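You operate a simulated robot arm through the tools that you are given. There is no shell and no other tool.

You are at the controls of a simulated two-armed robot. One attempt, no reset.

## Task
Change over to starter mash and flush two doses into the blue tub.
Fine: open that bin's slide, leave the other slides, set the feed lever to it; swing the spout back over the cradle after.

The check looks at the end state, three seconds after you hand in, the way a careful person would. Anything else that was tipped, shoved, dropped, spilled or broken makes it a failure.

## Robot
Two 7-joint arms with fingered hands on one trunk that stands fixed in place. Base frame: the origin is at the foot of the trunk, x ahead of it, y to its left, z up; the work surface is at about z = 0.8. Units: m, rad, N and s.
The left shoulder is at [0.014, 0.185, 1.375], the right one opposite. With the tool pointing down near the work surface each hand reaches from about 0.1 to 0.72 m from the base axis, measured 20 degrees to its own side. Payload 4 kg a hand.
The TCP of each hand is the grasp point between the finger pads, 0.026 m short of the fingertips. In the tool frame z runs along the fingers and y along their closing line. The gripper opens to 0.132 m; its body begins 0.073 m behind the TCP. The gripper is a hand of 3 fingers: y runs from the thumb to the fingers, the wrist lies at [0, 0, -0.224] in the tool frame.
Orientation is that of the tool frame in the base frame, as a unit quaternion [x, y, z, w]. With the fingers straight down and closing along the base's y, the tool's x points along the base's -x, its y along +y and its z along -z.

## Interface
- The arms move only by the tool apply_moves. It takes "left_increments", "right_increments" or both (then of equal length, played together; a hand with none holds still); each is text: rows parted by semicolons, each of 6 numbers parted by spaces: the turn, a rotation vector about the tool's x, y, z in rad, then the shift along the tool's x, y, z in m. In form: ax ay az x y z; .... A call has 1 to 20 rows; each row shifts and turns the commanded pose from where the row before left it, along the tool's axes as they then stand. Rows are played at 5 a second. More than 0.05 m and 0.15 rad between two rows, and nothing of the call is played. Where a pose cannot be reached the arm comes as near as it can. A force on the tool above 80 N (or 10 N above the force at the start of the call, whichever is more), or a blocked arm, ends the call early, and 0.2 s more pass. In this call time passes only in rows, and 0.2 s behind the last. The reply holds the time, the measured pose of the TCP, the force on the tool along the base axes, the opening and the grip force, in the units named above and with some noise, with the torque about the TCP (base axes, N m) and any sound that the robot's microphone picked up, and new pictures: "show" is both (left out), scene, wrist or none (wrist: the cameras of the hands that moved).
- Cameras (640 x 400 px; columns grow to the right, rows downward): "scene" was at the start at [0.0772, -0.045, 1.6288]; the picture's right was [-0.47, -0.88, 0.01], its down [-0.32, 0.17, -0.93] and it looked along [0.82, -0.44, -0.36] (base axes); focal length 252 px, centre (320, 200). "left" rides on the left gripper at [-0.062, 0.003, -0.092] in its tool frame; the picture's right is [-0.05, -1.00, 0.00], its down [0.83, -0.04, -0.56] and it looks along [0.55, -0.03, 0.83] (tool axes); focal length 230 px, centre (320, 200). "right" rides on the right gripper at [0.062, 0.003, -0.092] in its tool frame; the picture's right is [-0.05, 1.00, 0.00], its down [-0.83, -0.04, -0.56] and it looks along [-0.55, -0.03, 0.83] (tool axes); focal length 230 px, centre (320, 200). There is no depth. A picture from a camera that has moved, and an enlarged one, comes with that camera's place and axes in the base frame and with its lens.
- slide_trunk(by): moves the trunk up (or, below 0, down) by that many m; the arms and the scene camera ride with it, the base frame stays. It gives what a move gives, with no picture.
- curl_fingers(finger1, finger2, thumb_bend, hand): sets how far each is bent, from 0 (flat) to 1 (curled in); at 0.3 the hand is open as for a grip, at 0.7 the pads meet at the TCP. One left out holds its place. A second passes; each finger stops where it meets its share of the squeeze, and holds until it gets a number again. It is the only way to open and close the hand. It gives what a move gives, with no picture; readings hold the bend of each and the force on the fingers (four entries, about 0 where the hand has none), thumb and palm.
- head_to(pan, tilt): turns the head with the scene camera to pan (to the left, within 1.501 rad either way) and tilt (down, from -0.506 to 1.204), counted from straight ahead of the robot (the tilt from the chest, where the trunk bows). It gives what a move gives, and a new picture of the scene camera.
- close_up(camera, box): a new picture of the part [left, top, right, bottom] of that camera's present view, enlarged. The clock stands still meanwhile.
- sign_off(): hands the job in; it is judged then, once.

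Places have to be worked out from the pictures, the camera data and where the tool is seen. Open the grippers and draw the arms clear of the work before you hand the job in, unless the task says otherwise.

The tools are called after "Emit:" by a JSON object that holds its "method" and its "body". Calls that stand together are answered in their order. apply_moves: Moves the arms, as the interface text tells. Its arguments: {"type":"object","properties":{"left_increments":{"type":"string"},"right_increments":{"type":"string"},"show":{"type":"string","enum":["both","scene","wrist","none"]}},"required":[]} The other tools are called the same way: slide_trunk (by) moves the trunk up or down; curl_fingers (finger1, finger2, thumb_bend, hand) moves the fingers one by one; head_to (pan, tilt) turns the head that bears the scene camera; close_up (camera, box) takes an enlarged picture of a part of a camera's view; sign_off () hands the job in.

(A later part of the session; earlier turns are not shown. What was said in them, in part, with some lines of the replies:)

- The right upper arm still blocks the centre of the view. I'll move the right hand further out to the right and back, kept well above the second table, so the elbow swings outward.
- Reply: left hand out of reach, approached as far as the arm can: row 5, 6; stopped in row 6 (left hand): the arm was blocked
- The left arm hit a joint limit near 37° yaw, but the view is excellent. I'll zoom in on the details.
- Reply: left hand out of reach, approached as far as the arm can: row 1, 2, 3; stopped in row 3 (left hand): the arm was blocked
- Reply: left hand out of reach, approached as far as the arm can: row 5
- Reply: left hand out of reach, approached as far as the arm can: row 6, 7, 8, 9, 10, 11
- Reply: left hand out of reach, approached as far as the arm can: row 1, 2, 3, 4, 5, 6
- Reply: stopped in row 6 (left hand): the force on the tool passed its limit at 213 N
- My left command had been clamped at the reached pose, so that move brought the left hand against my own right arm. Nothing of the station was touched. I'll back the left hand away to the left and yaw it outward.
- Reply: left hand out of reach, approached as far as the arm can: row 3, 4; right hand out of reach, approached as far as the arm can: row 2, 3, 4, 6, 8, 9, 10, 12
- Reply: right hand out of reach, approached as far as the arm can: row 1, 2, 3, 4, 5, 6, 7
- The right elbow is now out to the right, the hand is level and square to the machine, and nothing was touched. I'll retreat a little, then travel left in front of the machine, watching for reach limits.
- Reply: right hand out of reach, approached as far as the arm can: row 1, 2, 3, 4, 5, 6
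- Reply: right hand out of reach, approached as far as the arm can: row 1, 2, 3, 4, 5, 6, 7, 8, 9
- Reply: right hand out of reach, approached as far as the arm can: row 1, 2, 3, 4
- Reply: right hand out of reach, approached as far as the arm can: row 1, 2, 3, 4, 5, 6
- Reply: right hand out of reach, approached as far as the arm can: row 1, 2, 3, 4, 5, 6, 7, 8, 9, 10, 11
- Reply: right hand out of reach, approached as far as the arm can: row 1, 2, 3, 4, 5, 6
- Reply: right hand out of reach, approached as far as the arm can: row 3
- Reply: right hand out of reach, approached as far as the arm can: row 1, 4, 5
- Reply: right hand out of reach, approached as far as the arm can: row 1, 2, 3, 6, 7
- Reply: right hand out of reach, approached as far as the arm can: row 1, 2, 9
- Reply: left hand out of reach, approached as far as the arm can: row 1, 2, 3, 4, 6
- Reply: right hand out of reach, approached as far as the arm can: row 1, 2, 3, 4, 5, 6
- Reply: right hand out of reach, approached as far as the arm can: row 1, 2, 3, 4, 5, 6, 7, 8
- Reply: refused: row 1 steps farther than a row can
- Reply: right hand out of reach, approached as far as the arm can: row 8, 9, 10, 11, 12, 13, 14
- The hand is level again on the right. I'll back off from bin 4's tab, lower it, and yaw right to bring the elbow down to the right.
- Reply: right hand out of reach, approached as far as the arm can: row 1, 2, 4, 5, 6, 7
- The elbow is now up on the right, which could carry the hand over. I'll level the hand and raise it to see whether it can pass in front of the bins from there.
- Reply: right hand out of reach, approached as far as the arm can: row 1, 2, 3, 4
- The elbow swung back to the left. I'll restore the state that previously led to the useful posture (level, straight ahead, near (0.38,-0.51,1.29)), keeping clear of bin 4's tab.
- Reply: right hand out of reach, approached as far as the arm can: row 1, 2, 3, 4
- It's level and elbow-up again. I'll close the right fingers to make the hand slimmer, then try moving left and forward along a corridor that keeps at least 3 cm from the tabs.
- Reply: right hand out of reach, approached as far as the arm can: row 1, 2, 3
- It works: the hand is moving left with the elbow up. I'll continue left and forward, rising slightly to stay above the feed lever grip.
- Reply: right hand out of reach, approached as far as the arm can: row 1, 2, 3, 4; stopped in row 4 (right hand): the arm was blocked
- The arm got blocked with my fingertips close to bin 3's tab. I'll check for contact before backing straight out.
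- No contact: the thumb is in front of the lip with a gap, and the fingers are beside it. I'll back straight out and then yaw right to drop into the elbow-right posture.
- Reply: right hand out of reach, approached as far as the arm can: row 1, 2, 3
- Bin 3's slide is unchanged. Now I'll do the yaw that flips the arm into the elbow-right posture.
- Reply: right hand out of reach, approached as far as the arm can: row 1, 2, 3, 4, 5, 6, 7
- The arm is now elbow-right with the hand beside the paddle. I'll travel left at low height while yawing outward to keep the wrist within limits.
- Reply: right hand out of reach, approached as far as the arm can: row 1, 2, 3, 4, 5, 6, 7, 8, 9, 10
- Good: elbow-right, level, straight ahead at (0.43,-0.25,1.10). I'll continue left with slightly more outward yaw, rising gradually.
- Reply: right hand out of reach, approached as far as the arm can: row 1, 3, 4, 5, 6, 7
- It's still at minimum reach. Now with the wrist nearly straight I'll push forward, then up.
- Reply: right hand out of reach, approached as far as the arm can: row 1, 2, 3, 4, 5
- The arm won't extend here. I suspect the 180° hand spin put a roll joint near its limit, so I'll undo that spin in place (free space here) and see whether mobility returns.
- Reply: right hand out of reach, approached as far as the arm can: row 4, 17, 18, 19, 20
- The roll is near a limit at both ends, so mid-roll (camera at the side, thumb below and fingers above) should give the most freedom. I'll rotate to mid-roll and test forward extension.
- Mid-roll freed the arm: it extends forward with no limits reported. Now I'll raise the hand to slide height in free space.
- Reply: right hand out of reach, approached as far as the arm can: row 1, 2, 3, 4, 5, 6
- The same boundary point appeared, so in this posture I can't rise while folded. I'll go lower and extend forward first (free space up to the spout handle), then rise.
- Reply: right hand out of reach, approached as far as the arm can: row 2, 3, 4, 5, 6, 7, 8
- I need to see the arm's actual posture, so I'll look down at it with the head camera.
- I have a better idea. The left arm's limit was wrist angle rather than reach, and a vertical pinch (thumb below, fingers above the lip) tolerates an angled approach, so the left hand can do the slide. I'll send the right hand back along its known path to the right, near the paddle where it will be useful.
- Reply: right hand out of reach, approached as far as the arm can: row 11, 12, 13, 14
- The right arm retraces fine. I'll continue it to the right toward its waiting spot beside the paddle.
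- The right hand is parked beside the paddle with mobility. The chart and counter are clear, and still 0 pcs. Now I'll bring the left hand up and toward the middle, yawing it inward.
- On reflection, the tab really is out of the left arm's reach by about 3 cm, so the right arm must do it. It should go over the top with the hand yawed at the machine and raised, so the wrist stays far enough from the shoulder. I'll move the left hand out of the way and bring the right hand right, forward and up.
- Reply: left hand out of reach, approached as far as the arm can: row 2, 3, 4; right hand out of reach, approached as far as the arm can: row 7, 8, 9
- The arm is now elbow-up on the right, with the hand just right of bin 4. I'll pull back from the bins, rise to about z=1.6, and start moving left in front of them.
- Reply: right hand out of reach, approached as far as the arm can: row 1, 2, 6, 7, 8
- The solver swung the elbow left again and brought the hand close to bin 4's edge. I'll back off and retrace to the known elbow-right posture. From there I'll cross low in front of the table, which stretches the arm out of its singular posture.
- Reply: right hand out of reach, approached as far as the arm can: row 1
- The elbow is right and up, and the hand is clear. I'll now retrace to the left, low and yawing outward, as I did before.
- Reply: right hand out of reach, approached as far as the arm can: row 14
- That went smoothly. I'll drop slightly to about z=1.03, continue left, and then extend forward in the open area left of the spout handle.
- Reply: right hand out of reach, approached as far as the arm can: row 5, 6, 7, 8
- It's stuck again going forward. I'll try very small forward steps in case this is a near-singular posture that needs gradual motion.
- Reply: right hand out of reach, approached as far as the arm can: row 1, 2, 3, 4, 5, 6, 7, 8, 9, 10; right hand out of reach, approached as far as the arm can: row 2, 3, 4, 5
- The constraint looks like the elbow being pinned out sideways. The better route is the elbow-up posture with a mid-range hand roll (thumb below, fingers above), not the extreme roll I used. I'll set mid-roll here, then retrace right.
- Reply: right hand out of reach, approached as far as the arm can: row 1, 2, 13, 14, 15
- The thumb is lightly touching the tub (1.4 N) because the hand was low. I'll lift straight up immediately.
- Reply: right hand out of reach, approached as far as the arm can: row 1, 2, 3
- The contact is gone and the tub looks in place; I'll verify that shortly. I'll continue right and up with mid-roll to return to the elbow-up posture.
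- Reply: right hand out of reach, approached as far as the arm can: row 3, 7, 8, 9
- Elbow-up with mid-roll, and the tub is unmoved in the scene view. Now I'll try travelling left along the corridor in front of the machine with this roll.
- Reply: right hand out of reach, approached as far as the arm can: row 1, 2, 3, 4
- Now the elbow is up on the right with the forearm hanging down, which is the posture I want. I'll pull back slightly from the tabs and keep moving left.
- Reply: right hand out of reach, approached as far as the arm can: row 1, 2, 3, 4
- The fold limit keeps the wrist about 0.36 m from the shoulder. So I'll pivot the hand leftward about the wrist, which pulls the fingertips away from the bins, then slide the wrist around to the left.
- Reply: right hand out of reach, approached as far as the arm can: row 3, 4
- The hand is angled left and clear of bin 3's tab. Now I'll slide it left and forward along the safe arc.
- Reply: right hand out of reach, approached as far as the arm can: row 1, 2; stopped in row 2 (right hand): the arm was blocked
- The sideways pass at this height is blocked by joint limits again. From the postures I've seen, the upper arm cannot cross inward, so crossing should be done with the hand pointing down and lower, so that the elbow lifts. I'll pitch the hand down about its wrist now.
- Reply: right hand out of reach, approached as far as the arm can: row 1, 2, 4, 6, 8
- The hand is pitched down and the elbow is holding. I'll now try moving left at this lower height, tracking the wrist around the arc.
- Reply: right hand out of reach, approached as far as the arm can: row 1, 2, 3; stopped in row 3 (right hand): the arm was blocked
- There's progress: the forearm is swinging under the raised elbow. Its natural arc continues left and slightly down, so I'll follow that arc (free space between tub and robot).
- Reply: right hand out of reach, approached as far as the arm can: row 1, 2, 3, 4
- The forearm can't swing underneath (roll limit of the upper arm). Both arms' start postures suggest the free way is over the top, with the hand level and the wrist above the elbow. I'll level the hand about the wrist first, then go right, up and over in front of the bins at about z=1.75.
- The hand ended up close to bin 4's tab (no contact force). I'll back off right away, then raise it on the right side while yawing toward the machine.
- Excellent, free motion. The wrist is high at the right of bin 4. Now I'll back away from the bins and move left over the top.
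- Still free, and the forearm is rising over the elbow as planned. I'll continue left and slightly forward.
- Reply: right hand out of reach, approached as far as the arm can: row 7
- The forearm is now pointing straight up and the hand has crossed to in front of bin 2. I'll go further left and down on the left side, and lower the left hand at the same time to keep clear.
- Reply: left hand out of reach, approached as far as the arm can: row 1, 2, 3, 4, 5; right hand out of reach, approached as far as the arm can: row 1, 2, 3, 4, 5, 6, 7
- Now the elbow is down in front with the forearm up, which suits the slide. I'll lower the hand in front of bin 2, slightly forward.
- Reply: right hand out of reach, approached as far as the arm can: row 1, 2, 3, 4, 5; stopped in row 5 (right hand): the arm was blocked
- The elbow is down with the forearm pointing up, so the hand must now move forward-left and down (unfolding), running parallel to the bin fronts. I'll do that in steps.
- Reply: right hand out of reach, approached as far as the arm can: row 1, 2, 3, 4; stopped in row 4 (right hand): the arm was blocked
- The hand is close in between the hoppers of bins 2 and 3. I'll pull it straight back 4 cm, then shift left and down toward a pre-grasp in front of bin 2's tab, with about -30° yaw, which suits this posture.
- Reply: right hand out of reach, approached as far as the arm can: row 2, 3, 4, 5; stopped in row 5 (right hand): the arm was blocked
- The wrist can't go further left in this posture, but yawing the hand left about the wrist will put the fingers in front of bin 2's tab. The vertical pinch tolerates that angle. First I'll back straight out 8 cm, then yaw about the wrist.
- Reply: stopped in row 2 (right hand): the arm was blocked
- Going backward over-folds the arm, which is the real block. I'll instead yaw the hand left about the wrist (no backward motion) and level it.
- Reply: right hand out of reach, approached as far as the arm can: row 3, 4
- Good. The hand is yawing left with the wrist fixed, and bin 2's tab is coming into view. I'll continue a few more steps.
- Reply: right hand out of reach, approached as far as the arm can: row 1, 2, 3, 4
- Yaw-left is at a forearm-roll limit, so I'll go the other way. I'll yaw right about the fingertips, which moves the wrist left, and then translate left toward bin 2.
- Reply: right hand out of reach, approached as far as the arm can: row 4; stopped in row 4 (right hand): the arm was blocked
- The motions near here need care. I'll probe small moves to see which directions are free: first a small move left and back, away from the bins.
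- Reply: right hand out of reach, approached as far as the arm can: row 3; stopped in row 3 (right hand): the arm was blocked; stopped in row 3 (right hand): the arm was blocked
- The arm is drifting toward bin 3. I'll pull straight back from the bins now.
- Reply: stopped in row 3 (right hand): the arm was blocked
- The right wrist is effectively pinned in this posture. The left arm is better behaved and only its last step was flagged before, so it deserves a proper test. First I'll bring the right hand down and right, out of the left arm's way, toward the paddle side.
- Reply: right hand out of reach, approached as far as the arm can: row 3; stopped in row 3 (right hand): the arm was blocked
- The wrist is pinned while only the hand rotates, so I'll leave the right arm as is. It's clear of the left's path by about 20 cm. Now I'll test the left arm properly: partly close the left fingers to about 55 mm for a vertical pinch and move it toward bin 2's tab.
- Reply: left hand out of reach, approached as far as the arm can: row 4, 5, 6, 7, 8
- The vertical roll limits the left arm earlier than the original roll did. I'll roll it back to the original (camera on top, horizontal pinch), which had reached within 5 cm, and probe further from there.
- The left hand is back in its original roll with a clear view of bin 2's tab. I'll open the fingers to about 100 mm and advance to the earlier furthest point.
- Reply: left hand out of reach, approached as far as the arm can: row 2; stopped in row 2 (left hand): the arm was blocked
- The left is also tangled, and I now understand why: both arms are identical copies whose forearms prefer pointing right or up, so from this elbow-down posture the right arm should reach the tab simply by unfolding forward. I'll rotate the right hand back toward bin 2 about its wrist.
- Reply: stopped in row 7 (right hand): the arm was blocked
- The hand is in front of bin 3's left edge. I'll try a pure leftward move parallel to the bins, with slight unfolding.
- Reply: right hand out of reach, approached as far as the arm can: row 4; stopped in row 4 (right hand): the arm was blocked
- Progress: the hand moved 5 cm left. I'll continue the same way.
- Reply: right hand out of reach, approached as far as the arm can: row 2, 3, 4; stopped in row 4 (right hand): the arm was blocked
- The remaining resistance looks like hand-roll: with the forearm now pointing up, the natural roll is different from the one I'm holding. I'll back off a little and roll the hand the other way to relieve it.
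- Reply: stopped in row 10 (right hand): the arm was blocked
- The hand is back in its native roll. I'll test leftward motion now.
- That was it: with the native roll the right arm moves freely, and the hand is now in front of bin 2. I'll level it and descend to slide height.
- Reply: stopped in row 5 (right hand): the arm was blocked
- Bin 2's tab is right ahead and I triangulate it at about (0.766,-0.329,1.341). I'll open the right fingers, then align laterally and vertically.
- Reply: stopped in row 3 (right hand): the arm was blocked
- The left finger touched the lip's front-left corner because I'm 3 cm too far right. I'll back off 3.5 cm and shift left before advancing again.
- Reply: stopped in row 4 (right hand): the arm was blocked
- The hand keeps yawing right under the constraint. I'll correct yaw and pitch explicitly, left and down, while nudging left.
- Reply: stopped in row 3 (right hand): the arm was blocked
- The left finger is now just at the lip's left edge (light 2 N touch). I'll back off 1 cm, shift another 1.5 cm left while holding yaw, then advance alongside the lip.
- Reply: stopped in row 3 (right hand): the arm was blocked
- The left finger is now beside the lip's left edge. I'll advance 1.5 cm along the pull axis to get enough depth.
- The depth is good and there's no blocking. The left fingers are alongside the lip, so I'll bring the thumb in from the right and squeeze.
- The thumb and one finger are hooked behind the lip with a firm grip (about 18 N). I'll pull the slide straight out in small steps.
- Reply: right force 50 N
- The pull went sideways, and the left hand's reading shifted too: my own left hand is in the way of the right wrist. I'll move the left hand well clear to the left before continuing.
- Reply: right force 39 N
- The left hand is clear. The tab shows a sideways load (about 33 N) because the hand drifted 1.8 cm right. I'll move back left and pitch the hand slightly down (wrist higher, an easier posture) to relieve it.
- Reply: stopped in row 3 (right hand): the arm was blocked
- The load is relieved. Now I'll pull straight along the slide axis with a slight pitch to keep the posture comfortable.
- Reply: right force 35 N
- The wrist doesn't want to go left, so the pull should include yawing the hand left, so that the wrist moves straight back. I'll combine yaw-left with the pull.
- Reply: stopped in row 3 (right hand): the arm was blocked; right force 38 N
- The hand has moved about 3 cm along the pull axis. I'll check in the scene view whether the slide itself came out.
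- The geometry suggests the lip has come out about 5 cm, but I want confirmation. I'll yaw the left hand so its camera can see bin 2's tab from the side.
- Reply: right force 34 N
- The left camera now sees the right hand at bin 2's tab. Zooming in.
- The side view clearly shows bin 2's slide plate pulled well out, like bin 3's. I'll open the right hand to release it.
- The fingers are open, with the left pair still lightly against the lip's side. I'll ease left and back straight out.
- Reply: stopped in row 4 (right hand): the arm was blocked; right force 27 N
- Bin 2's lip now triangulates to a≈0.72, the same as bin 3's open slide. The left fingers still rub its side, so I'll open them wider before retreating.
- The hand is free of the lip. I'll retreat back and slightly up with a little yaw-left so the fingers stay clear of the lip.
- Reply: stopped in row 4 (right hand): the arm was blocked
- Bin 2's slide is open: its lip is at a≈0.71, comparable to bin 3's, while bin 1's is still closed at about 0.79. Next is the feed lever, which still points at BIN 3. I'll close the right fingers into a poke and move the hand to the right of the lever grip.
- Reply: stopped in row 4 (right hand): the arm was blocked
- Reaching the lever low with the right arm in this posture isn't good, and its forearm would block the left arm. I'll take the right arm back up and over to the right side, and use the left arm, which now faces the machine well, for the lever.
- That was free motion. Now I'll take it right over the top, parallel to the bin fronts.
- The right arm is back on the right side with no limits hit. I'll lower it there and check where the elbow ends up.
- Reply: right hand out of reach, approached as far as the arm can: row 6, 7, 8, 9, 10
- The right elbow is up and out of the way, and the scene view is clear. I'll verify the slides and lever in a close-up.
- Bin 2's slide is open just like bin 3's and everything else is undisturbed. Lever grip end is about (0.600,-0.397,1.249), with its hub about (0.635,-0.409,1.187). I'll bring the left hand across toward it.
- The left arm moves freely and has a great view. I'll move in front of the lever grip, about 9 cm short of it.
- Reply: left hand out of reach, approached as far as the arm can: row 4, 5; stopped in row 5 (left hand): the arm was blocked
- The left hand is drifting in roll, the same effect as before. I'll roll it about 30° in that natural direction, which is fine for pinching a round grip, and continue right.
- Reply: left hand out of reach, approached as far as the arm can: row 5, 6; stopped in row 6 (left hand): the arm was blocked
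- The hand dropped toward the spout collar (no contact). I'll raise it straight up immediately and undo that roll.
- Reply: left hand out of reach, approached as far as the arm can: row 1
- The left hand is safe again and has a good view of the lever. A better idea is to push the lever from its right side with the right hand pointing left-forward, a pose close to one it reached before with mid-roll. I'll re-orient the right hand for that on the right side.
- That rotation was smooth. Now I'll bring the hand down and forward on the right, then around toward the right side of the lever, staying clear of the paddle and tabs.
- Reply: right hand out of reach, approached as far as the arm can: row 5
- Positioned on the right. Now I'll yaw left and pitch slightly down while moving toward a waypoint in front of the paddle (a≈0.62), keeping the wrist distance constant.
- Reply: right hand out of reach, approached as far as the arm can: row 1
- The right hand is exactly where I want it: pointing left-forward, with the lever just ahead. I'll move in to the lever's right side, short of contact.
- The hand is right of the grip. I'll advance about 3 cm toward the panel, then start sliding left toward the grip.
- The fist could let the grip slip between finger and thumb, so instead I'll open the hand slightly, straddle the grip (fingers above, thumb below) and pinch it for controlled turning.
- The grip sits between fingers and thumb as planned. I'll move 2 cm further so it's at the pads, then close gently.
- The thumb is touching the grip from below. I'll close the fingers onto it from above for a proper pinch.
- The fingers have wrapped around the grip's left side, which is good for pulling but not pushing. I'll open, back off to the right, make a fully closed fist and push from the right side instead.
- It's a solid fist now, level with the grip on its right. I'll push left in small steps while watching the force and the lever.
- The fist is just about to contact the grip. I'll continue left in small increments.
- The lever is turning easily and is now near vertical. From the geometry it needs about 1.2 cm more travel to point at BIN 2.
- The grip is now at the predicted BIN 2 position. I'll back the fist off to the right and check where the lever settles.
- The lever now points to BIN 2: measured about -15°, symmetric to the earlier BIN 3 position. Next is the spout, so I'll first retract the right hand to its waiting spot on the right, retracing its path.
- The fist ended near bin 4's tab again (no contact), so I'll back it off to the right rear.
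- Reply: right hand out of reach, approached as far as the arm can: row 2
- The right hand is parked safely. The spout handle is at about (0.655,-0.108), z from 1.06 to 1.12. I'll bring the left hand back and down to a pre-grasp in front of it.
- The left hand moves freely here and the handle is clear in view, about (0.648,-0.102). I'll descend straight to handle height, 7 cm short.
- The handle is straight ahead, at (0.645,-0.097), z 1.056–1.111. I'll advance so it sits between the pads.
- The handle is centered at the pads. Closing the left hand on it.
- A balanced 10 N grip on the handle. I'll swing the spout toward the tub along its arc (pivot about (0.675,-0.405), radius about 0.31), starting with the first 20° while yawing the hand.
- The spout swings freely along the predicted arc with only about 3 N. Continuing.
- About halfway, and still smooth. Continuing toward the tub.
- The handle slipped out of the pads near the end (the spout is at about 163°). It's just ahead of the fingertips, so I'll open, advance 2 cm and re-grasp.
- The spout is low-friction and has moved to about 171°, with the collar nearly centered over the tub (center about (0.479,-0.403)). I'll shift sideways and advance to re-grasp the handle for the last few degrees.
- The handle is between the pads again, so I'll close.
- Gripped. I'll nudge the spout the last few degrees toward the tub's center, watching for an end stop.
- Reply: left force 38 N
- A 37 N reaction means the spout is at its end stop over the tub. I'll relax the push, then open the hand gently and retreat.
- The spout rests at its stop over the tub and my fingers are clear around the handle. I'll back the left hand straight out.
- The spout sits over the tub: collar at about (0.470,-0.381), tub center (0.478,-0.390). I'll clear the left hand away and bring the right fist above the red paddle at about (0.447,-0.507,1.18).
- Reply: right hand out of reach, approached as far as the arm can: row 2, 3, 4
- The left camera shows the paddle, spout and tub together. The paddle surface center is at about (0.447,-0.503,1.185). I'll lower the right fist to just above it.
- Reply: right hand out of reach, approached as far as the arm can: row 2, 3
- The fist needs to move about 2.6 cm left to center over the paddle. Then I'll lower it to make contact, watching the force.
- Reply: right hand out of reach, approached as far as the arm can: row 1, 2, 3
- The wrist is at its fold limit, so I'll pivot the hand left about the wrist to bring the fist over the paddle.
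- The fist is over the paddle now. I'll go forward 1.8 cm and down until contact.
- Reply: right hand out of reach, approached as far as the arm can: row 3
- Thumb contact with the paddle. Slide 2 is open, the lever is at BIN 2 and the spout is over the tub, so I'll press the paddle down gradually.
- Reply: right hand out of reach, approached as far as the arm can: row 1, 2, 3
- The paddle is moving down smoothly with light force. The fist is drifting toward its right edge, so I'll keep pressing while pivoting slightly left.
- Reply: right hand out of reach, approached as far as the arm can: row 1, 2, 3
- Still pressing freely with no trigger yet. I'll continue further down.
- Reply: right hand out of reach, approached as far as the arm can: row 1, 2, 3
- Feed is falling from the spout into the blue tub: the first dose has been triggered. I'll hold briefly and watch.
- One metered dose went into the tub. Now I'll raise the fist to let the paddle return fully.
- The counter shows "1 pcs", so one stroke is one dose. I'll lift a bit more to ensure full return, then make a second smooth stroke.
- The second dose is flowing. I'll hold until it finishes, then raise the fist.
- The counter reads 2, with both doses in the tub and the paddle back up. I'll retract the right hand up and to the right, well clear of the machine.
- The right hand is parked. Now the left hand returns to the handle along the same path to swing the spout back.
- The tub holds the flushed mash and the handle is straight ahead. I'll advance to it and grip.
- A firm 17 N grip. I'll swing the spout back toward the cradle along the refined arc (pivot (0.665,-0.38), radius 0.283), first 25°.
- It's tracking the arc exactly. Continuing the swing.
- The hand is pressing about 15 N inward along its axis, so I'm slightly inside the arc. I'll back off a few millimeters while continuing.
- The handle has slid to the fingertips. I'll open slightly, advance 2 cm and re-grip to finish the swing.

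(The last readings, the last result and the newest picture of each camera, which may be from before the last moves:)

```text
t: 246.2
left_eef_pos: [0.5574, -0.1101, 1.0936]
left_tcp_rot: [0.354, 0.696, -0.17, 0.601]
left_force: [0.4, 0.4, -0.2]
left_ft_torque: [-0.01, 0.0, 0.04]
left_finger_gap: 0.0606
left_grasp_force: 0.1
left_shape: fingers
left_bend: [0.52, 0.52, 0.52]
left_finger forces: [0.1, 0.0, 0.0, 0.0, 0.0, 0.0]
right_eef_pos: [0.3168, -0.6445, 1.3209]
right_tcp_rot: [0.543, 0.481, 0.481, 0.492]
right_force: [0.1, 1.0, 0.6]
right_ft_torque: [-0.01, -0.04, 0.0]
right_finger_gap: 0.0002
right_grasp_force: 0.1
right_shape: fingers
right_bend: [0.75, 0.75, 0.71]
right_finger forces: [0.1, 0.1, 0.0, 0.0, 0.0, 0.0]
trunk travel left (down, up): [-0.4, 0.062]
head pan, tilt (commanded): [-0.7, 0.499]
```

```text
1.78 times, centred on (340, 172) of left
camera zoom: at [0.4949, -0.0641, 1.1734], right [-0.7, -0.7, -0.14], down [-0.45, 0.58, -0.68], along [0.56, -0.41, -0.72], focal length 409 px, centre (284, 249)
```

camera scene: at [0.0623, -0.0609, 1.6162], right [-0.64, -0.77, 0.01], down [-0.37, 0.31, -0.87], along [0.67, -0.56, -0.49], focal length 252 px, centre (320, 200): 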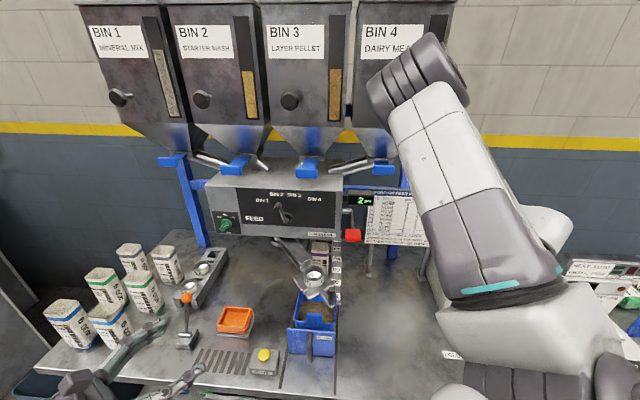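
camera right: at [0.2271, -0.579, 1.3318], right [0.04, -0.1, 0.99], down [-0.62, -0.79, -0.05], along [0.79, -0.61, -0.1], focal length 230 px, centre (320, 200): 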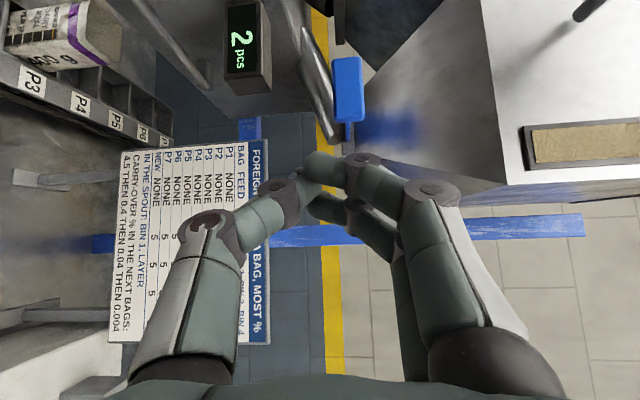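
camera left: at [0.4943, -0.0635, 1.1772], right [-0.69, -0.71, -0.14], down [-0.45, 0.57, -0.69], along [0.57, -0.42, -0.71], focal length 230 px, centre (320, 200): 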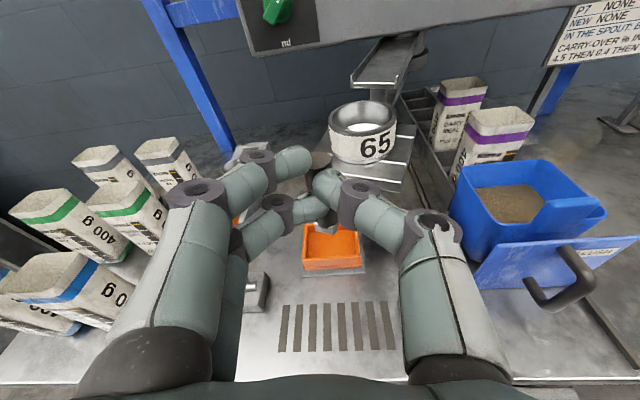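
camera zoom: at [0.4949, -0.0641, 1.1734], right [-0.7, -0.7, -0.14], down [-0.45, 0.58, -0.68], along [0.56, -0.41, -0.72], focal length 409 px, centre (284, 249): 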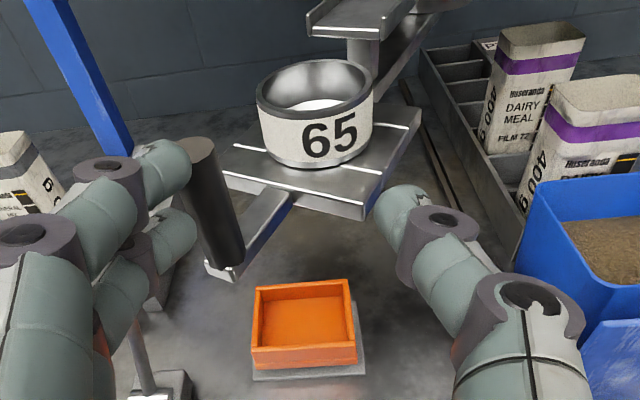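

The spout drifted to about 105° by itself (low friction), roughly 10° short of its cradle position. I'll open wider, recenter on the handle and re-grip.

Emit:
{"method": "curl_fingers", "body": {"hand": "left", "finger1": 0.38, "finger2": 0.38, "thumb_bend": 0.42}}

Emit:
{"method": "apply_moves", "body": {"left_increments": "0 0 0 0.004 0.013 0;0 0 0 0.003 0.012 0.006;0 0 0 0 0 0.02", "show": "wrist"}}

```text
t: 247.2
left_eef_pos: [0.5572, -0.1096, 1.0935]
left_tcp_rot: [0.355, 0.696, -0.169, 0.601]
left_force: [0.5, 0.3, -0.4]
left_ft_torque: [0.01, -0.02, 0.0]
left_finger_gap: 0.1007
left_grasp_force: 0.0
left_shape: fingers
left_bend: [0.38, 0.38, 0.42]
left_finger forces: [0.0, 0.0, 0.1, 0.1, 0.0, 0.0]
right_eef_pos: [0.3158, -0.6455, 1.3204]
right_tcp_rot: [0.543, 0.482, 0.481, 0.492]
right_force: [0.8, -0.3, 1.1]
right_ft_torque: [0.01, -0.03, -0.01]
right_finger_gap: 0.0003
right_grasp_force: 0.1
right_shape: fingers
right_bend: [0.75, 0.75, 0.71]
right_finger forces: [0.0, 0.1, 0.0, 0.1, 0.1, 0.1]
trunk travel left (down, up): [-0.4, 0.062]
head pan, tilt (commanded): [-0.7, 0.499]
```

```text
t: 248.0
left_eef_pos: [0.5923, -0.1076, 1.0851]
left_tcp_rot: [0.355, 0.697, -0.168, 0.6]
left_force: [-0.6, 0.3, 0.0]
left_ft_torque: [0.0, -0.01, 0.0]
left_finger_gap: 0.101
left_grasp_force: 0.0
left_shape: fingers
left_bend: [0.38, 0.38, 0.42]
left_finger forces: [0.0, 0.0, 0.1, 0.0, 0.0, 0.1]
right_eef_pos: [0.316, -0.6464, 1.3209]
right_tcp_rot: [0.544, 0.481, 0.481, 0.491]
right_force: [1.0, -0.2, -0.2]
right_ft_torque: [0.04, -0.02, 0.0]
right_finger_gap: 0.0001
right_grasp_force: 0.0
right_shape: fingers
right_bend: [0.75, 0.75, 0.71]
right_finger forces: [0.0, 0.0, 0.0, 0.1, 0.1, 0.0]
trunk travel left (down, up): [-0.4, 0.062]
head pan, tilt (commanded): [-0.7, 0.499]
camera left: at [0.5309, -0.0626, 1.1646], right [-0.7, -0.7, -0.14], down [-0.45, 0.58, -0.68], along [0.56, -0.41, -0.72], focal length 230 px, centre (320, 200)
```

left: 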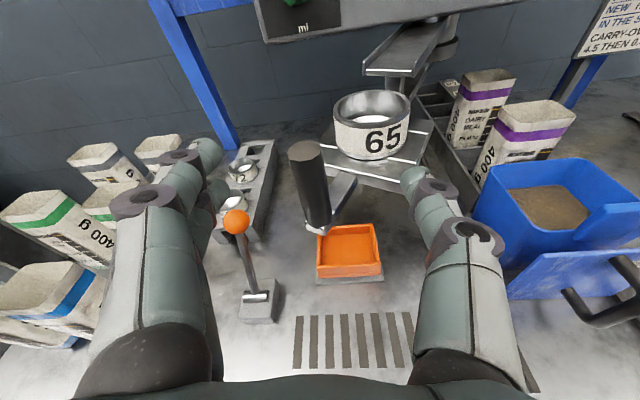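

The handle is centered between the pads again, so I'll close.

Emit:
{"method": "curl_fingers", "body": {"hand": "left", "finger1": 0.76, "finger2": 0.76, "thumb_bend": 0.76}}

Emit:
{"method": "close_up", "body": {"camera": "left", "box": [160, 60, 520, 285]}}

```text
t: 249.0
left_eef_pos: [0.5922, -0.1074, 1.0855]
left_tcp_rot: [0.355, 0.696, -0.169, 0.601]
left_force: [0.0, 0.5, 0.0]
left_ft_torque: [-0.05, 0.09, -0.09]
left_finger_gap: 0.0185
left_grasp_force: 17.6
left_shape: fingers
left_bend: [0.67, 0.71, 0.69]
left_finger forces: [9.5, 7.1, 0.0, 0.1, 17.7, 0.1]
right_eef_pos: [0.3164, -0.644, 1.3209]
right_tcp_rot: [0.542, 0.483, 0.48, 0.493]
right_force: [-1.0, 0.5, -0.6]
right_ft_torque: [0.0, 0.02, 0.03]
right_finger_gap: 0.0002
right_grasp_force: 0.1
right_shape: fingers
right_bend: [0.75, 0.75, 0.71]
right_finger forces: [0.1, 0.0, 0.0, 0.0, 0.1, 0.0]
trunk travel left (down, up): [-0.4, 0.062]
head pan, tilt (commanded): [-0.7, 0.499]
```

```text
1.78 times, centred on (340, 172) of left
camera zoom: at [0.5302, -0.0617, 1.1653], right [-0.7, -0.7, -0.14], down [-0.45, 0.58, -0.68], along [0.56, -0.41, -0.72], focal length 409 px, centre (284, 249)
```

zoom: 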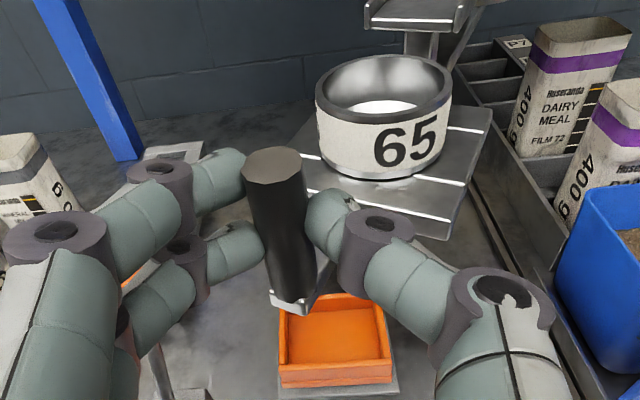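

Gripped at 105°. I'll move the remaining 10.5° to the original cradle position (handle at (0.646,-0.098)), watching for the stop.

Emit:
{"method": "apply_moves", "body": {"left_increments": "-0.0373 0.0074 -0.0086 0.0007 0.0154 0.0101;-0.0373 0.0074 -0.0086 0.0002 0.0143 0.0115;-0.0373 0.0074 -0.0086 -0.0003 0.0132 0.0128", "show": "both"}}

Emit:
{"method": "close_up", "body": {"camera": "left", "box": [160, 60, 520, 285]}}

```text
t: 249.8
left_eef_pos: [0.6465, -0.098, 1.0842]
left_tcp_rot: [0.314, 0.716, -0.134, 0.61]
left_force: [-1.4, -0.9, 0.5]
left_ft_torque: [0.07, 0.15, -0.29]
left_finger_gap: 0.0181
left_grasp_force: 19.4
left_shape: fingers
left_bend: [0.66, 0.71, 0.73]
left_finger forces: [10.3, 7.9, 0.0, 0.0, 21.0, 0.0]
right_eef_pos: [0.3173, -0.6458, 1.3209]
right_tcp_rot: [0.543, 0.482, 0.481, 0.491]
right_force: [0.5, 0.5, 0.6]
right_ft_torque: [0.0, -0.02, -0.01]
right_finger_gap: 0.0001
right_grasp_force: 0.0
right_shape: fingers
right_bend: [0.75, 0.75, 0.71]
right_finger forces: [0.0, 0.1, 0.0, 0.1, 0.0, 0.0]
trunk travel left (down, up): [-0.4, 0.062]
head pan, tilt (commanded): [-0.7, 0.499]
camera scene: at [0.0647, -0.0602, 1.6161], right [-0.64, -0.76, 0.01], down [-0.38, 0.31, -0.87], along [0.67, -0.57, -0.49], focal length 252 px, centre (320, 200)
camera left: at [0.5789, -0.0606, 1.1648], right [-0.61, -0.78, -0.14], down [-0.51, 0.52, -0.68], along [0.6, -0.34, -0.72], focal length 230 px, centre (320, 200)
```

scene: 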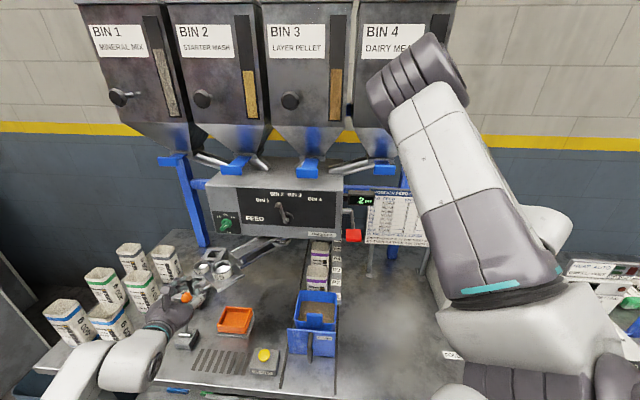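
left: 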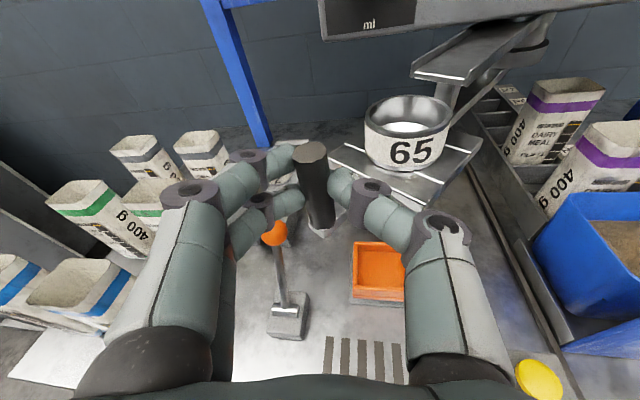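

```text
1.78 times, centred on (340, 172) of left
camera zoom: at [0.5789, -0.0606, 1.1648], right [-0.61, -0.78, -0.14], down [-0.51, 0.52, -0.68], along [0.6, -0.34, -0.72], focal length 409 px, centre (284, 249)
```

zoom: 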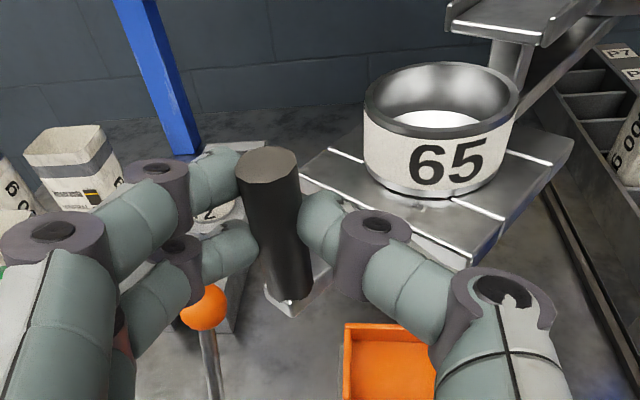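

The spout is back at its original spot, collar within about 2 mm of where it started. To know whether it rests against a stop here (so it won't drift on release), I'll nudge it a few millimeters further.

Emit:
{"method": "apply_moves", "body": {"left_increments": "0 0 0 -0.0003 0.0043 0.0042", "show": "none"}}

```text
t: 250.2
left_eef_pos: [0.6518, -0.0977, 1.0848]
left_tcp_rot: [0.314, 0.715, -0.135, 0.61]
left_force: [-2.3, -0.1, -0.7]
left_ft_torque: [0.03, 0.13, -0.3]
left_finger_gap: 0.0183
left_grasp_force: 18.9
left_shape: fingers
left_bend: [0.66, 0.71, 0.73]
left_finger forces: [9.6, 6.9, 0.0, 0.0, 21.1, 0.0]
right_eef_pos: [0.3166, -0.6445, 1.32]
right_tcp_rot: [0.543, 0.482, 0.481, 0.491]
right_force: [0.4, 0.5, -0.1]
right_ft_torque: [0.01, -0.01, -0.02]
right_finger_gap: 0.0
right_grasp_force: 0.1
right_shape: fingers
right_bend: [0.75, 0.75, 0.71]
right_finger forces: [0.1, 0.0, 0.0, 0.0, 0.0, 0.0]
trunk travel left (down, up): [-0.4, 0.062]
head pan, tilt (commanded): [-0.7, 0.499]
```

There's no hard stop here, so friction alone holds the spout. It's now centered over the cradle (collar about (0.666,-0.187), tray center (0.667,-0.195)). I'll release in small symmetric steps so it isn't pushed.

Emit:
{"method": "curl_fingers", "body": {"hand": "left", "finger1": 0.665, "finger2": 0.712, "thumb_bend": 0.73}}

Emit:
{"method": "curl_fingers", "body": {"hand": "left", "finger1": 0.64, "finger2": 0.68, "thumb_bend": 0.7}}

Emit:
{"method": "curl_fingers", "body": {"hand": "left", "finger1": 0.56, "finger2": 0.58, "thumb_bend": 0.6}}

Emit:
{"method": "close_up", "body": {"camera": "left", "box": [160, 80, 520, 305]}}

```text
t: 251.2
left_eef_pos: [0.6535, -0.0965, 1.0853]
left_tcp_rot: [0.312, 0.716, -0.133, 0.61]
left_force: [-2.5, 0.1, -2.6]
left_ft_torque: [0.05, 0.1, -0.12]
left_finger_gap: 0.0196
left_grasp_force: 8.6
left_shape: fingers
left_bend: [0.62, 0.67, 0.71]
left_finger forces: [2.9, 4.1, 0.0, 0.0, 9.8, 0.1]
right_eef_pos: [0.3157, -0.6448, 1.3198]
right_tcp_rot: [0.543, 0.483, 0.481, 0.491]
right_force: [0.5, -0.6, -0.8]
right_ft_torque: [-0.03, -0.01, -0.01]
right_finger_gap: 0.0002
right_grasp_force: 0.1
right_shape: fingers
right_bend: [0.75, 0.75, 0.71]
right_finger forces: [0.0, 0.0, 0.0, 0.0, 0.0, 0.0]
trunk travel left (down, up): [-0.4, 0.062]
head pan, tilt (commanded): [-0.7, 0.499]
```

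```text
t: 252.2
left_eef_pos: [0.6522, -0.0958, 1.0858]
left_tcp_rot: [0.312, 0.715, -0.134, 0.611]
left_force: [-1.9, 2.1, -1.0]
left_ft_torque: [0.03, 0.03, -0.01]
left_finger_gap: 0.0203
left_grasp_force: 4.7
left_shape: fingers
left_bend: [0.62, 0.65, 0.7]
left_finger forces: [1.7, 2.4, 0.0, 0.0, 5.2, 0.0]
right_eef_pos: [0.316, -0.6442, 1.3218]
right_tcp_rot: [0.543, 0.482, 0.48, 0.492]
right_force: [0.0, 1.2, -0.1]
right_ft_torque: [-0.01, -0.04, -0.05]
right_finger_gap: 0.0
right_grasp_force: 0.0
right_shape: fingers
right_bend: [0.75, 0.75, 0.71]
right_finger forces: [0.0, 0.0, 0.1, 0.1, 0.1, 0.0]
trunk travel left (down, up): [-0.4, 0.062]
head pan, tilt (commanded): [-0.7, 0.499]
```

```text
t: 253.2
left_eef_pos: [0.6536, -0.0957, 1.0857]
left_tcp_rot: [0.313, 0.715, -0.135, 0.61]
left_force: [-0.7, -0.1, -0.5]
left_ft_torque: [0.0, -0.01, 0.03]
left_finger_gap: 0.0408
left_grasp_force: 0.0
left_shape: fingers
left_bend: [0.56, 0.57, 0.6]
left_finger forces: [0.0, 0.0, 0.0, 0.0, 0.1, 0.1]
right_eef_pos: [0.3173, -0.6437, 1.3209]
right_tcp_rot: [0.542, 0.483, 0.48, 0.493]
right_force: [-0.1, -1.0, -0.9]
right_ft_torque: [-0.01, 0.01, -0.02]
right_finger_gap: 0.0
right_grasp_force: 0.1
right_shape: fingers
right_bend: [0.75, 0.75, 0.71]
right_finger forces: [0.0, 0.1, 0.0, 0.0, 0.0, 0.0]
trunk travel left (down, up): [-0.4, 0.062]
head pan, tilt (commanded): [-0.7, 0.499]
```

```text
1.78 times, centred on (340, 192) of left
camera zoom: at [0.5855, -0.0588, 1.1652], right [-0.61, -0.78, -0.14], down [-0.51, 0.52, -0.68], along [0.61, -0.34, -0.72], focal length 409 px, centre (284, 213)
```

zoom: 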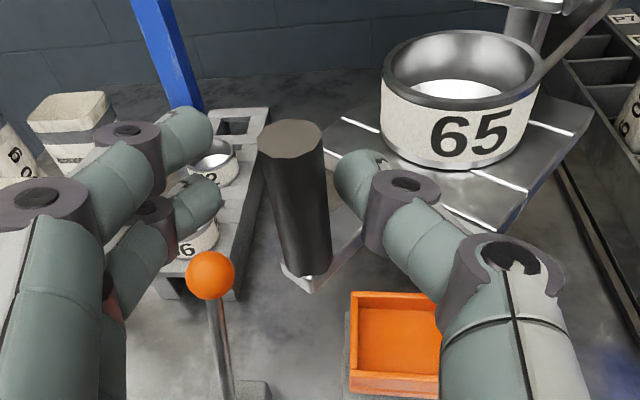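

Released without disturbing it: the handle and collar are at their original positions. I'll open wider and back the left hand straight out.

Emit:
{"method": "curl_fingers", "body": {"hand": "left", "finger1": 0.4, "finger2": 0.4, "thumb_bend": 0.4}}

Emit:
{"method": "apply_moves", "body": {"left_increments": "0 0 0 0 0 -0.02;0 0 0 0 0 -0.03;0 0 0 0 0 -0.04;0 0 0 -0.01 0 -0.04;0 0 0 -0.03 0 -0.03;0 0 0 -0.035 0 -0.02", "show": "both"}}

```text
t: 254.2
left_eef_pos: [0.6542, -0.0982, 1.0852]
left_tcp_rot: [0.314, 0.715, -0.135, 0.61]
left_force: [0.6, -0.1, -0.5]
left_ft_torque: [-0.03, -0.01, 0.02]
left_finger_gap: 0.1011
left_grasp_force: 0.0
left_shape: fingers
left_bend: [0.4, 0.4, 0.4]
left_finger forces: [0.0, 0.0, 0.0, 0.0, 0.0, 0.1]
right_eef_pos: [0.3159, -0.6442, 1.3211]
right_tcp_rot: [0.543, 0.482, 0.48, 0.492]
right_force: [-0.3, -0.3, 0.3]
right_ft_torque: [-0.02, -0.01, 0.01]
right_finger_gap: 0.0001
right_grasp_force: 0.0
right_shape: fingers
right_bend: [0.75, 0.75, 0.71]
right_finger forces: [0.0, 0.0, 0.0, 0.1, 0.0, 0.0]
trunk travel left (down, up): [-0.4, 0.062]
head pan, tilt (commanded): [-0.7, 0.499]
```

```text
t: 255.6
left_eef_pos: [0.5166, -0.0121, 1.1977]
left_tcp_rot: [0.314, 0.716, -0.134, 0.61]
left_force: [-0.2, -0.2, -0.5]
left_ft_torque: [0.0, 0.01, 0.0]
left_finger_gap: 0.101
left_grasp_force: 0.0
left_shape: fingers
left_bend: [0.4, 0.4, 0.4]
left_finger forces: [0.0, 0.1, 0.0, 0.1, 0.0, 0.0]
right_eef_pos: [0.3153, -0.6451, 1.3203]
right_tcp_rot: [0.543, 0.483, 0.48, 0.492]
right_force: [0.3, -0.5, 0.1]
right_ft_torque: [0.02, 0.02, 0.03]
right_finger_gap: 0.0
right_grasp_force: 0.1
right_shape: fingers
right_bend: [0.75, 0.75, 0.71]
right_finger forces: [0.0, 0.0, 0.0, 0.0, 0.0, 0.1]
trunk travel left (down, up): [-0.4, 0.062]
head pan, tilt (commanded): [-0.7, 0.499]
camera scene: at [0.0646, -0.0595, 1.6162], right [-0.64, -0.76, 0.01], down [-0.38, 0.31, -0.87], along [0.67, -0.57, -0.49], focal length 252 px, centre (320, 200)
camera left: at [0.4478, 0.0247, 1.277], right [-0.61, -0.78, -0.14], down [-0.51, 0.52, -0.68], along [0.6, -0.34, -0.72], focal length 230 px, centre (320, 200)
```

scene: 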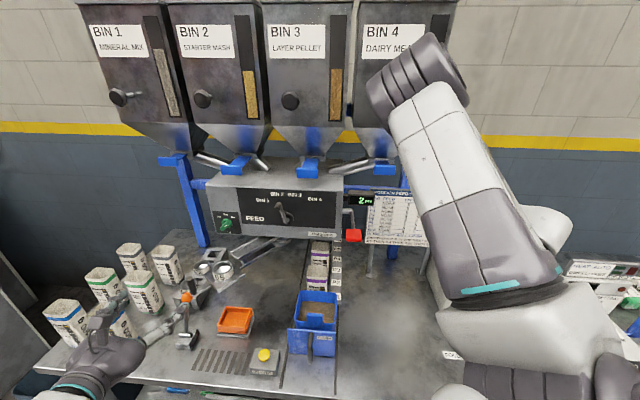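
left: 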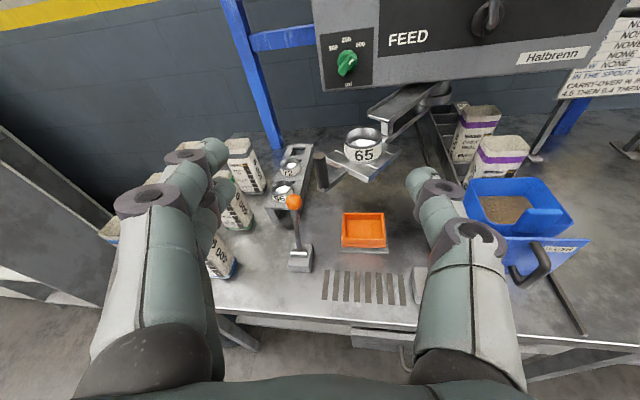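

The left hand is clear. I'll check everything in close-ups before parking the arms.

Emit:
{"method": "close_up", "body": {"camera": "scene", "box": [150, 110, 390, 260]}}

Emit:
{"method": "close_up", "body": {"camera": "scene", "box": [160, 230, 352, 390]}}

Emit:
{"method": "close_up", "body": {"camera": "left", "box": [270, 60, 600, 300]}}

Emit:
{"method": "close_up", "body": {"camera": "left", "box": [300, 0, 640, 110]}}

```text
2.67 times, centred on (270, 185) of scene
camera zoom: at [0.0646, -0.0595, 1.6162], right [-0.64, -0.76, 0.01], down [-0.38, 0.31, -0.87], along [0.67, -0.57, -0.49], focal length 672 px, centre (453, 240)
```

zoom: 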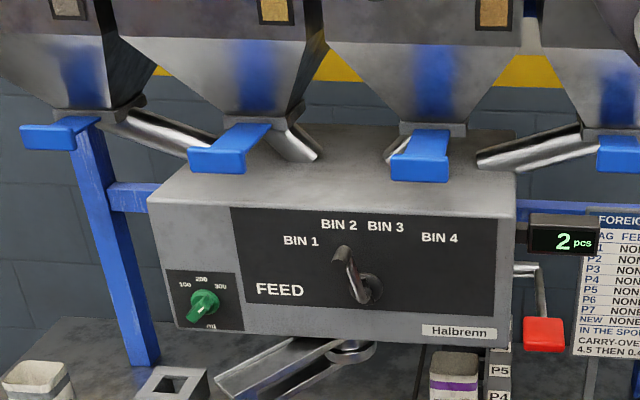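

```text
2.50 times, centred on (256, 310) of scene
camera zoom: at [0.0646, -0.0595, 1.6162], right [-0.64, -0.76, 0.01], down [-0.38, 0.31, -0.87], along [0.67, -0.57, -0.49], focal length 630 px, centre (480, -75)
```

zoom: 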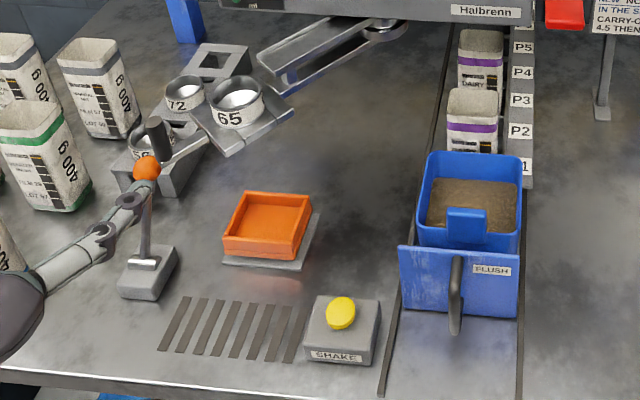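

```text
1.67 times, centred on (435, 180) of left
camera zoom: at [0.4478, 0.0247, 1.277], right [-0.61, -0.78, -0.14], down [-0.51, 0.52, -0.68], along [0.6, -0.34, -0.72], focal length 384 px, centre (128, 233)
```

zoom: 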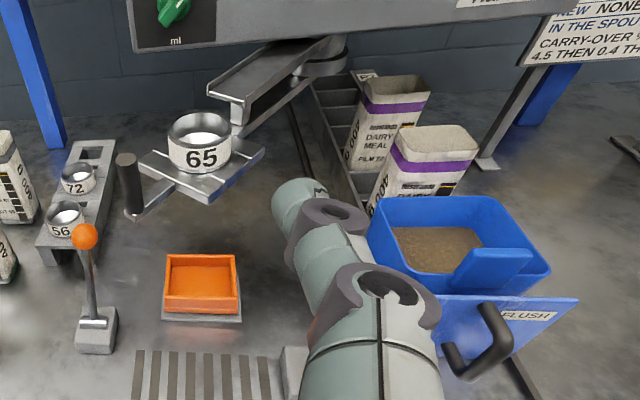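

```text
1.88 times, centred on (470, 55) of left
camera zoom: at [0.4478, 0.0247, 1.277], right [-0.61, -0.78, -0.14], down [-0.51, 0.52, -0.68], along [0.6, -0.34, -0.72], focal length 433 px, centre (38, 473)
```

zoom: 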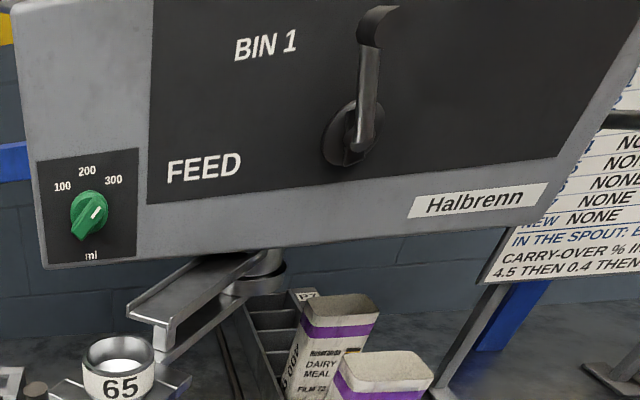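

The tub, tray, bags, dial, paddle and spout all look right. I'll zoom in once more on the feed lever to be sure it points squarely at BIN 2.

Emit:
{"method": "close_up", "body": {"camera": "scene", "box": [250, 185, 330, 235]}}

```text
8.00 times, centred on (290, 210) of scene
camera zoom: at [0.0646, -0.0595, 1.6162], right [-0.64, -0.76, 0.01], down [-0.38, 0.31, -0.87], along [0.67, -0.57, -0.49], focal length 2015 px, centre (560, 120)
```

zoom: 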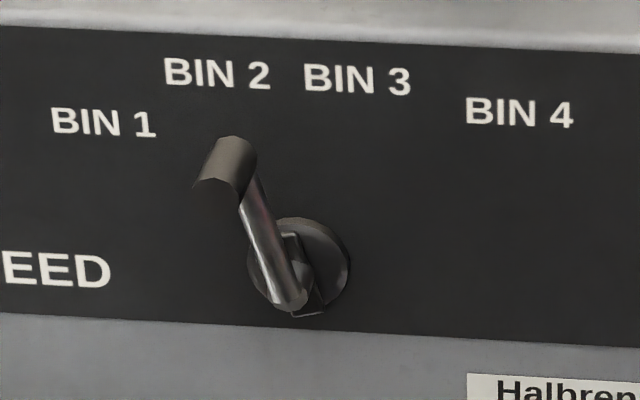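

The lever angle mirrors its former BIN 3 position, so it's on BIN 2. Now I'll open both hands and draw the arms clear.

Emit:
{"method": "curl_fingers", "body": {"hand": "left", "finger1": 0.3, "finger2": 0.3, "thumb_bend": 0.3}}

Emit:
{"method": "apply_moves", "body": {"left_increments": "0 0 0 -0.025 0.025 -0.03;0 0 0 -0.025 0.03 -0.025;0 0 0 -0.025 0.035 -0.02;0 0 0 -0.02 0.04 -0.01;0 0 0 0 0.04 0", "right_increments": "0 0 0 -0.02 0.005 -0.04;0 0 0 -0.03 0.005 -0.035;0 0 0 -0.035 0 -0.03;0 0 0 -0.035 0 -0.02;0 0 0 0 0 0", "show": "both"}}

```text
t: 256.6
left_eef_pos: [0.5157, -0.0139, 1.1969]
left_tcp_rot: [0.314, 0.715, -0.135, 0.61]
left_force: [0.3, -0.1, 0.4]
left_ft_torque: [0.01, 0.0, -0.01]
left_finger_gap: 0.1339
left_grasp_force: 0.0
left_shape: fingers
left_bend: [0.3, 0.3, 0.3]
left_finger forces: [0.0, 0.0, 0.0, 0.0, 0.1, 0.1]
right_eef_pos: [0.3172, -0.6448, 1.3211]
right_tcp_rot: [0.543, 0.482, 0.481, 0.492]
right_force: [-0.4, 0.0, 0.4]
right_ft_torque: [0.01, 0.0, -0.02]
right_finger_gap: 0.0
right_grasp_force: 0.1
right_shape: fingers
right_bend: [0.75, 0.75, 0.71]
right_finger forces: [0.1, 0.0, 0.0, 0.0, 0.0, 0.0]
trunk travel left (down, up): [-0.4, 0.062]
head pan, tilt (commanded): [-0.7, 0.499]
```

```text
t: 257.8
left_eef_pos: [0.5601, 0.1406, 1.3364]
left_tcp_rot: [0.313, 0.715, -0.135, 0.61]
left_force: [0.3, 0.0, -0.7]
left_ft_torque: [0.0, 0.0, -0.01]
left_finger_gap: 0.1341
left_grasp_force: 0.0
left_shape: fingers
left_bend: [0.3, 0.3, 0.3]
left_finger forces: [0.0, 0.1, 0.0, 0.0, 0.0, 0.1]
right_eef_pos: [0.1848, -0.7573, 1.333]
right_tcp_rot: [0.543, 0.481, 0.481, 0.492]
right_force: [0.3, -0.3, 0.2]
right_ft_torque: [0.02, 0.02, 0.0]
right_finger_gap: 0.0
right_grasp_force: 0.1
right_shape: fingers
right_bend: [0.75, 0.75, 0.71]
right_finger forces: [0.0, 0.0, 0.1, 0.1, 0.0, 0.0]
trunk travel left (down, up): [-0.4, 0.062]
head pan, tilt (commanded): [-0.7, 0.499]
camera scene: at [0.0656, -0.0574, 1.6162], right [-0.64, -0.76, 0.01], down [-0.38, 0.31, -0.87], along [0.67, -0.57, -0.49], focal length 252 px, centre (320, 200)
camera right: at [0.0976, -0.6898, 1.3436], right [0.05, -0.1, 0.99], down [-0.62, -0.79, -0.05], along [0.79, -0.61, -0.1], focal length 230 px, centre (320, 200)
camera left: at [0.4923, 0.1795, 1.4171], right [-0.61, -0.78, -0.14], down [-0.51, 0.52, -0.68], along [0.6, -0.34, -0.72], focal length 230 px, centre (320, 200)
```

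scene: 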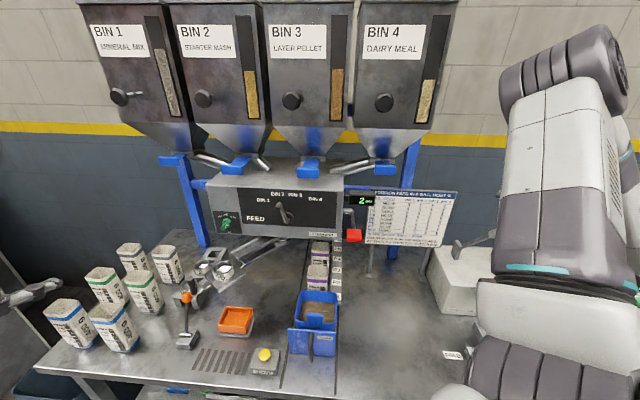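
right: 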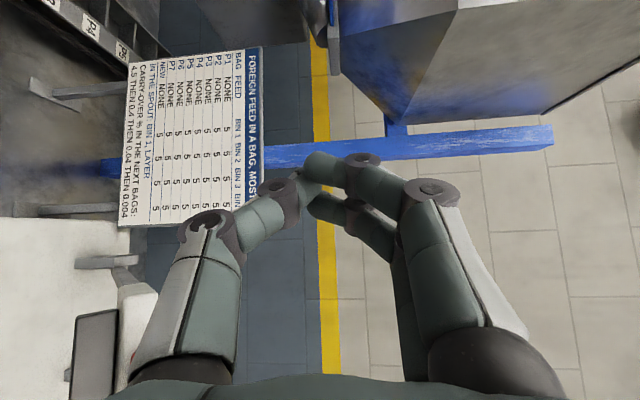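
left: 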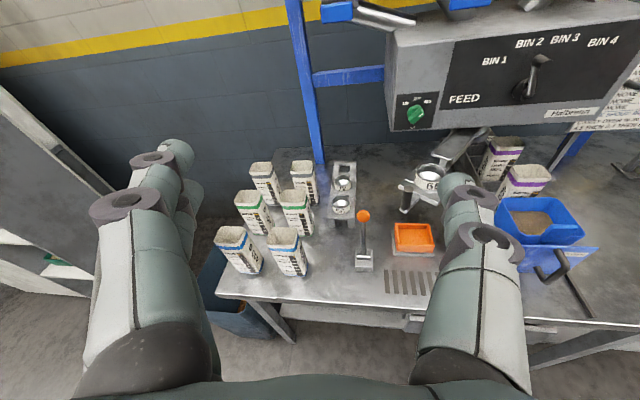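

Both arms are well clear and the whole station is visible and in order. I'll open the right hand and do a last look at the bins, spout and tub.

Emit:
{"method": "curl_fingers", "body": {"hand": "right", "finger1": 0.3, "finger2": 0.3, "thumb_bend": 0.3}}

Emit:
{"method": "close_up", "body": {"camera": "scene", "box": [80, 130, 480, 380]}}

Emit:
{"method": "close_up", "body": {"camera": "left", "box": [320, 0, 640, 300]}}

```text
t: 258.8
left_eef_pos: [0.5588, 0.1398, 1.3374]
left_tcp_rot: [0.313, 0.715, -0.134, 0.61]
left_force: [0.5, 0.3, 0.3]
left_ft_torque: [-0.01, 0.01, 0.04]
left_finger_gap: 0.1341
left_grasp_force: 0.0
left_shape: fingers
left_bend: [0.3, 0.3, 0.3]
left_finger forces: [0.0, 0.1, 0.0, 0.0, 0.0, 0.0]
right_eef_pos: [0.1837, -0.7583, 1.3317]
right_tcp_rot: [0.543, 0.482, 0.481, 0.492]
right_force: [-0.6, 0.4, 0.0]
right_ft_torque: [0.02, -0.02, 0.01]
right_finger_gap: 0.1338
right_grasp_force: 0.1
right_shape: fingers
right_bend: [0.3, 0.3, 0.3]
right_finger forces: [0.0, 0.0, 0.1, 0.0, 0.1, 0.0]
trunk travel left (down, up): [-0.4, 0.062]
head pan, tilt (commanded): [-0.7, 0.499]
```

```text
1.60 times, centred on (280, 255) of scene
camera zoom: at [0.0642, -0.0599, 1.6162], right [-0.64, -0.76, 0.01], down [-0.38, 0.31, -0.87], along [0.67, -0.57, -0.49], focal length 403 px, centre (384, 112)
```

zoom: 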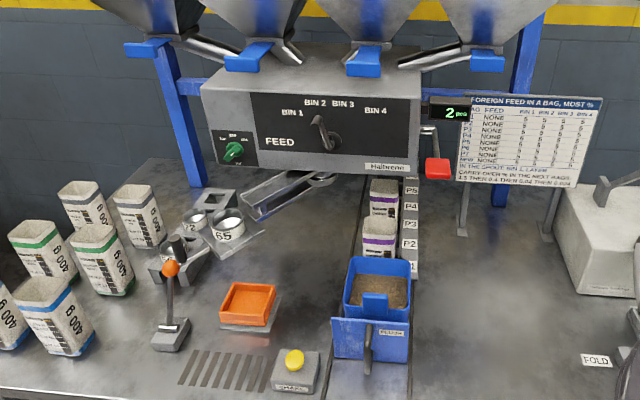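

```text
1.33 times, centred on (480, 150) of left
camera zoom: at [0.4909, 0.177, 1.4175], right [-0.61, -0.78, -0.14], down [-0.51, 0.52, -0.68], along [0.61, -0.34, -0.72], focal length 307 px, centre (107, 267)
```

zoom: 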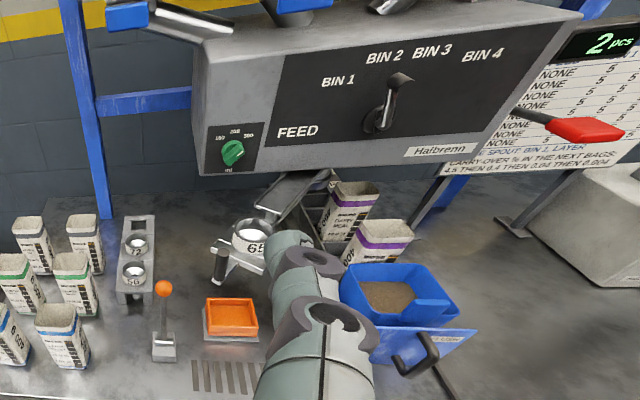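

Final check:
- **Slides:** bin 2's is open and the others are as they were.
- **Feed lever:** on BIN 2.
- **Doses:** two in the blue tub, counter at 2.
- **Spout:** back over the cradle.
- **Arms:** clear, with both hands open.

Nothing else was moved or spilled, so I'm handing in.

Emit:
{"method": "sign_off", "body": {}}

```text
The job is handed in.
```

The changeover to starter mash is done, and I've handed the job in:

- **Bin 2 (starter mash):** its slide is pulled open to about the same position as bin 3's. I left the other slides as they were; bin 3's was already open.
- **Feed lever:** moved from BIN 3 to BIN 2. I felt no click or stop there, so I judged its position from the camera views.
- **Flush:** two doses went into the blue tub through the spout, and the counter reads 2. I didn't touch the dose dial.
- **Spout:** back over the orange cradle, within a few millimetres of where it started. It swings very freely and has no stop on that side, so only friction holds it there.

While repositioning, my right thumb touched the tub lightly once, about 1.4 N. The tub looked unmoved in the camera views afterwards. I saw nothing else spilled or shifted. Both hands are open and the arms are clear of the station.
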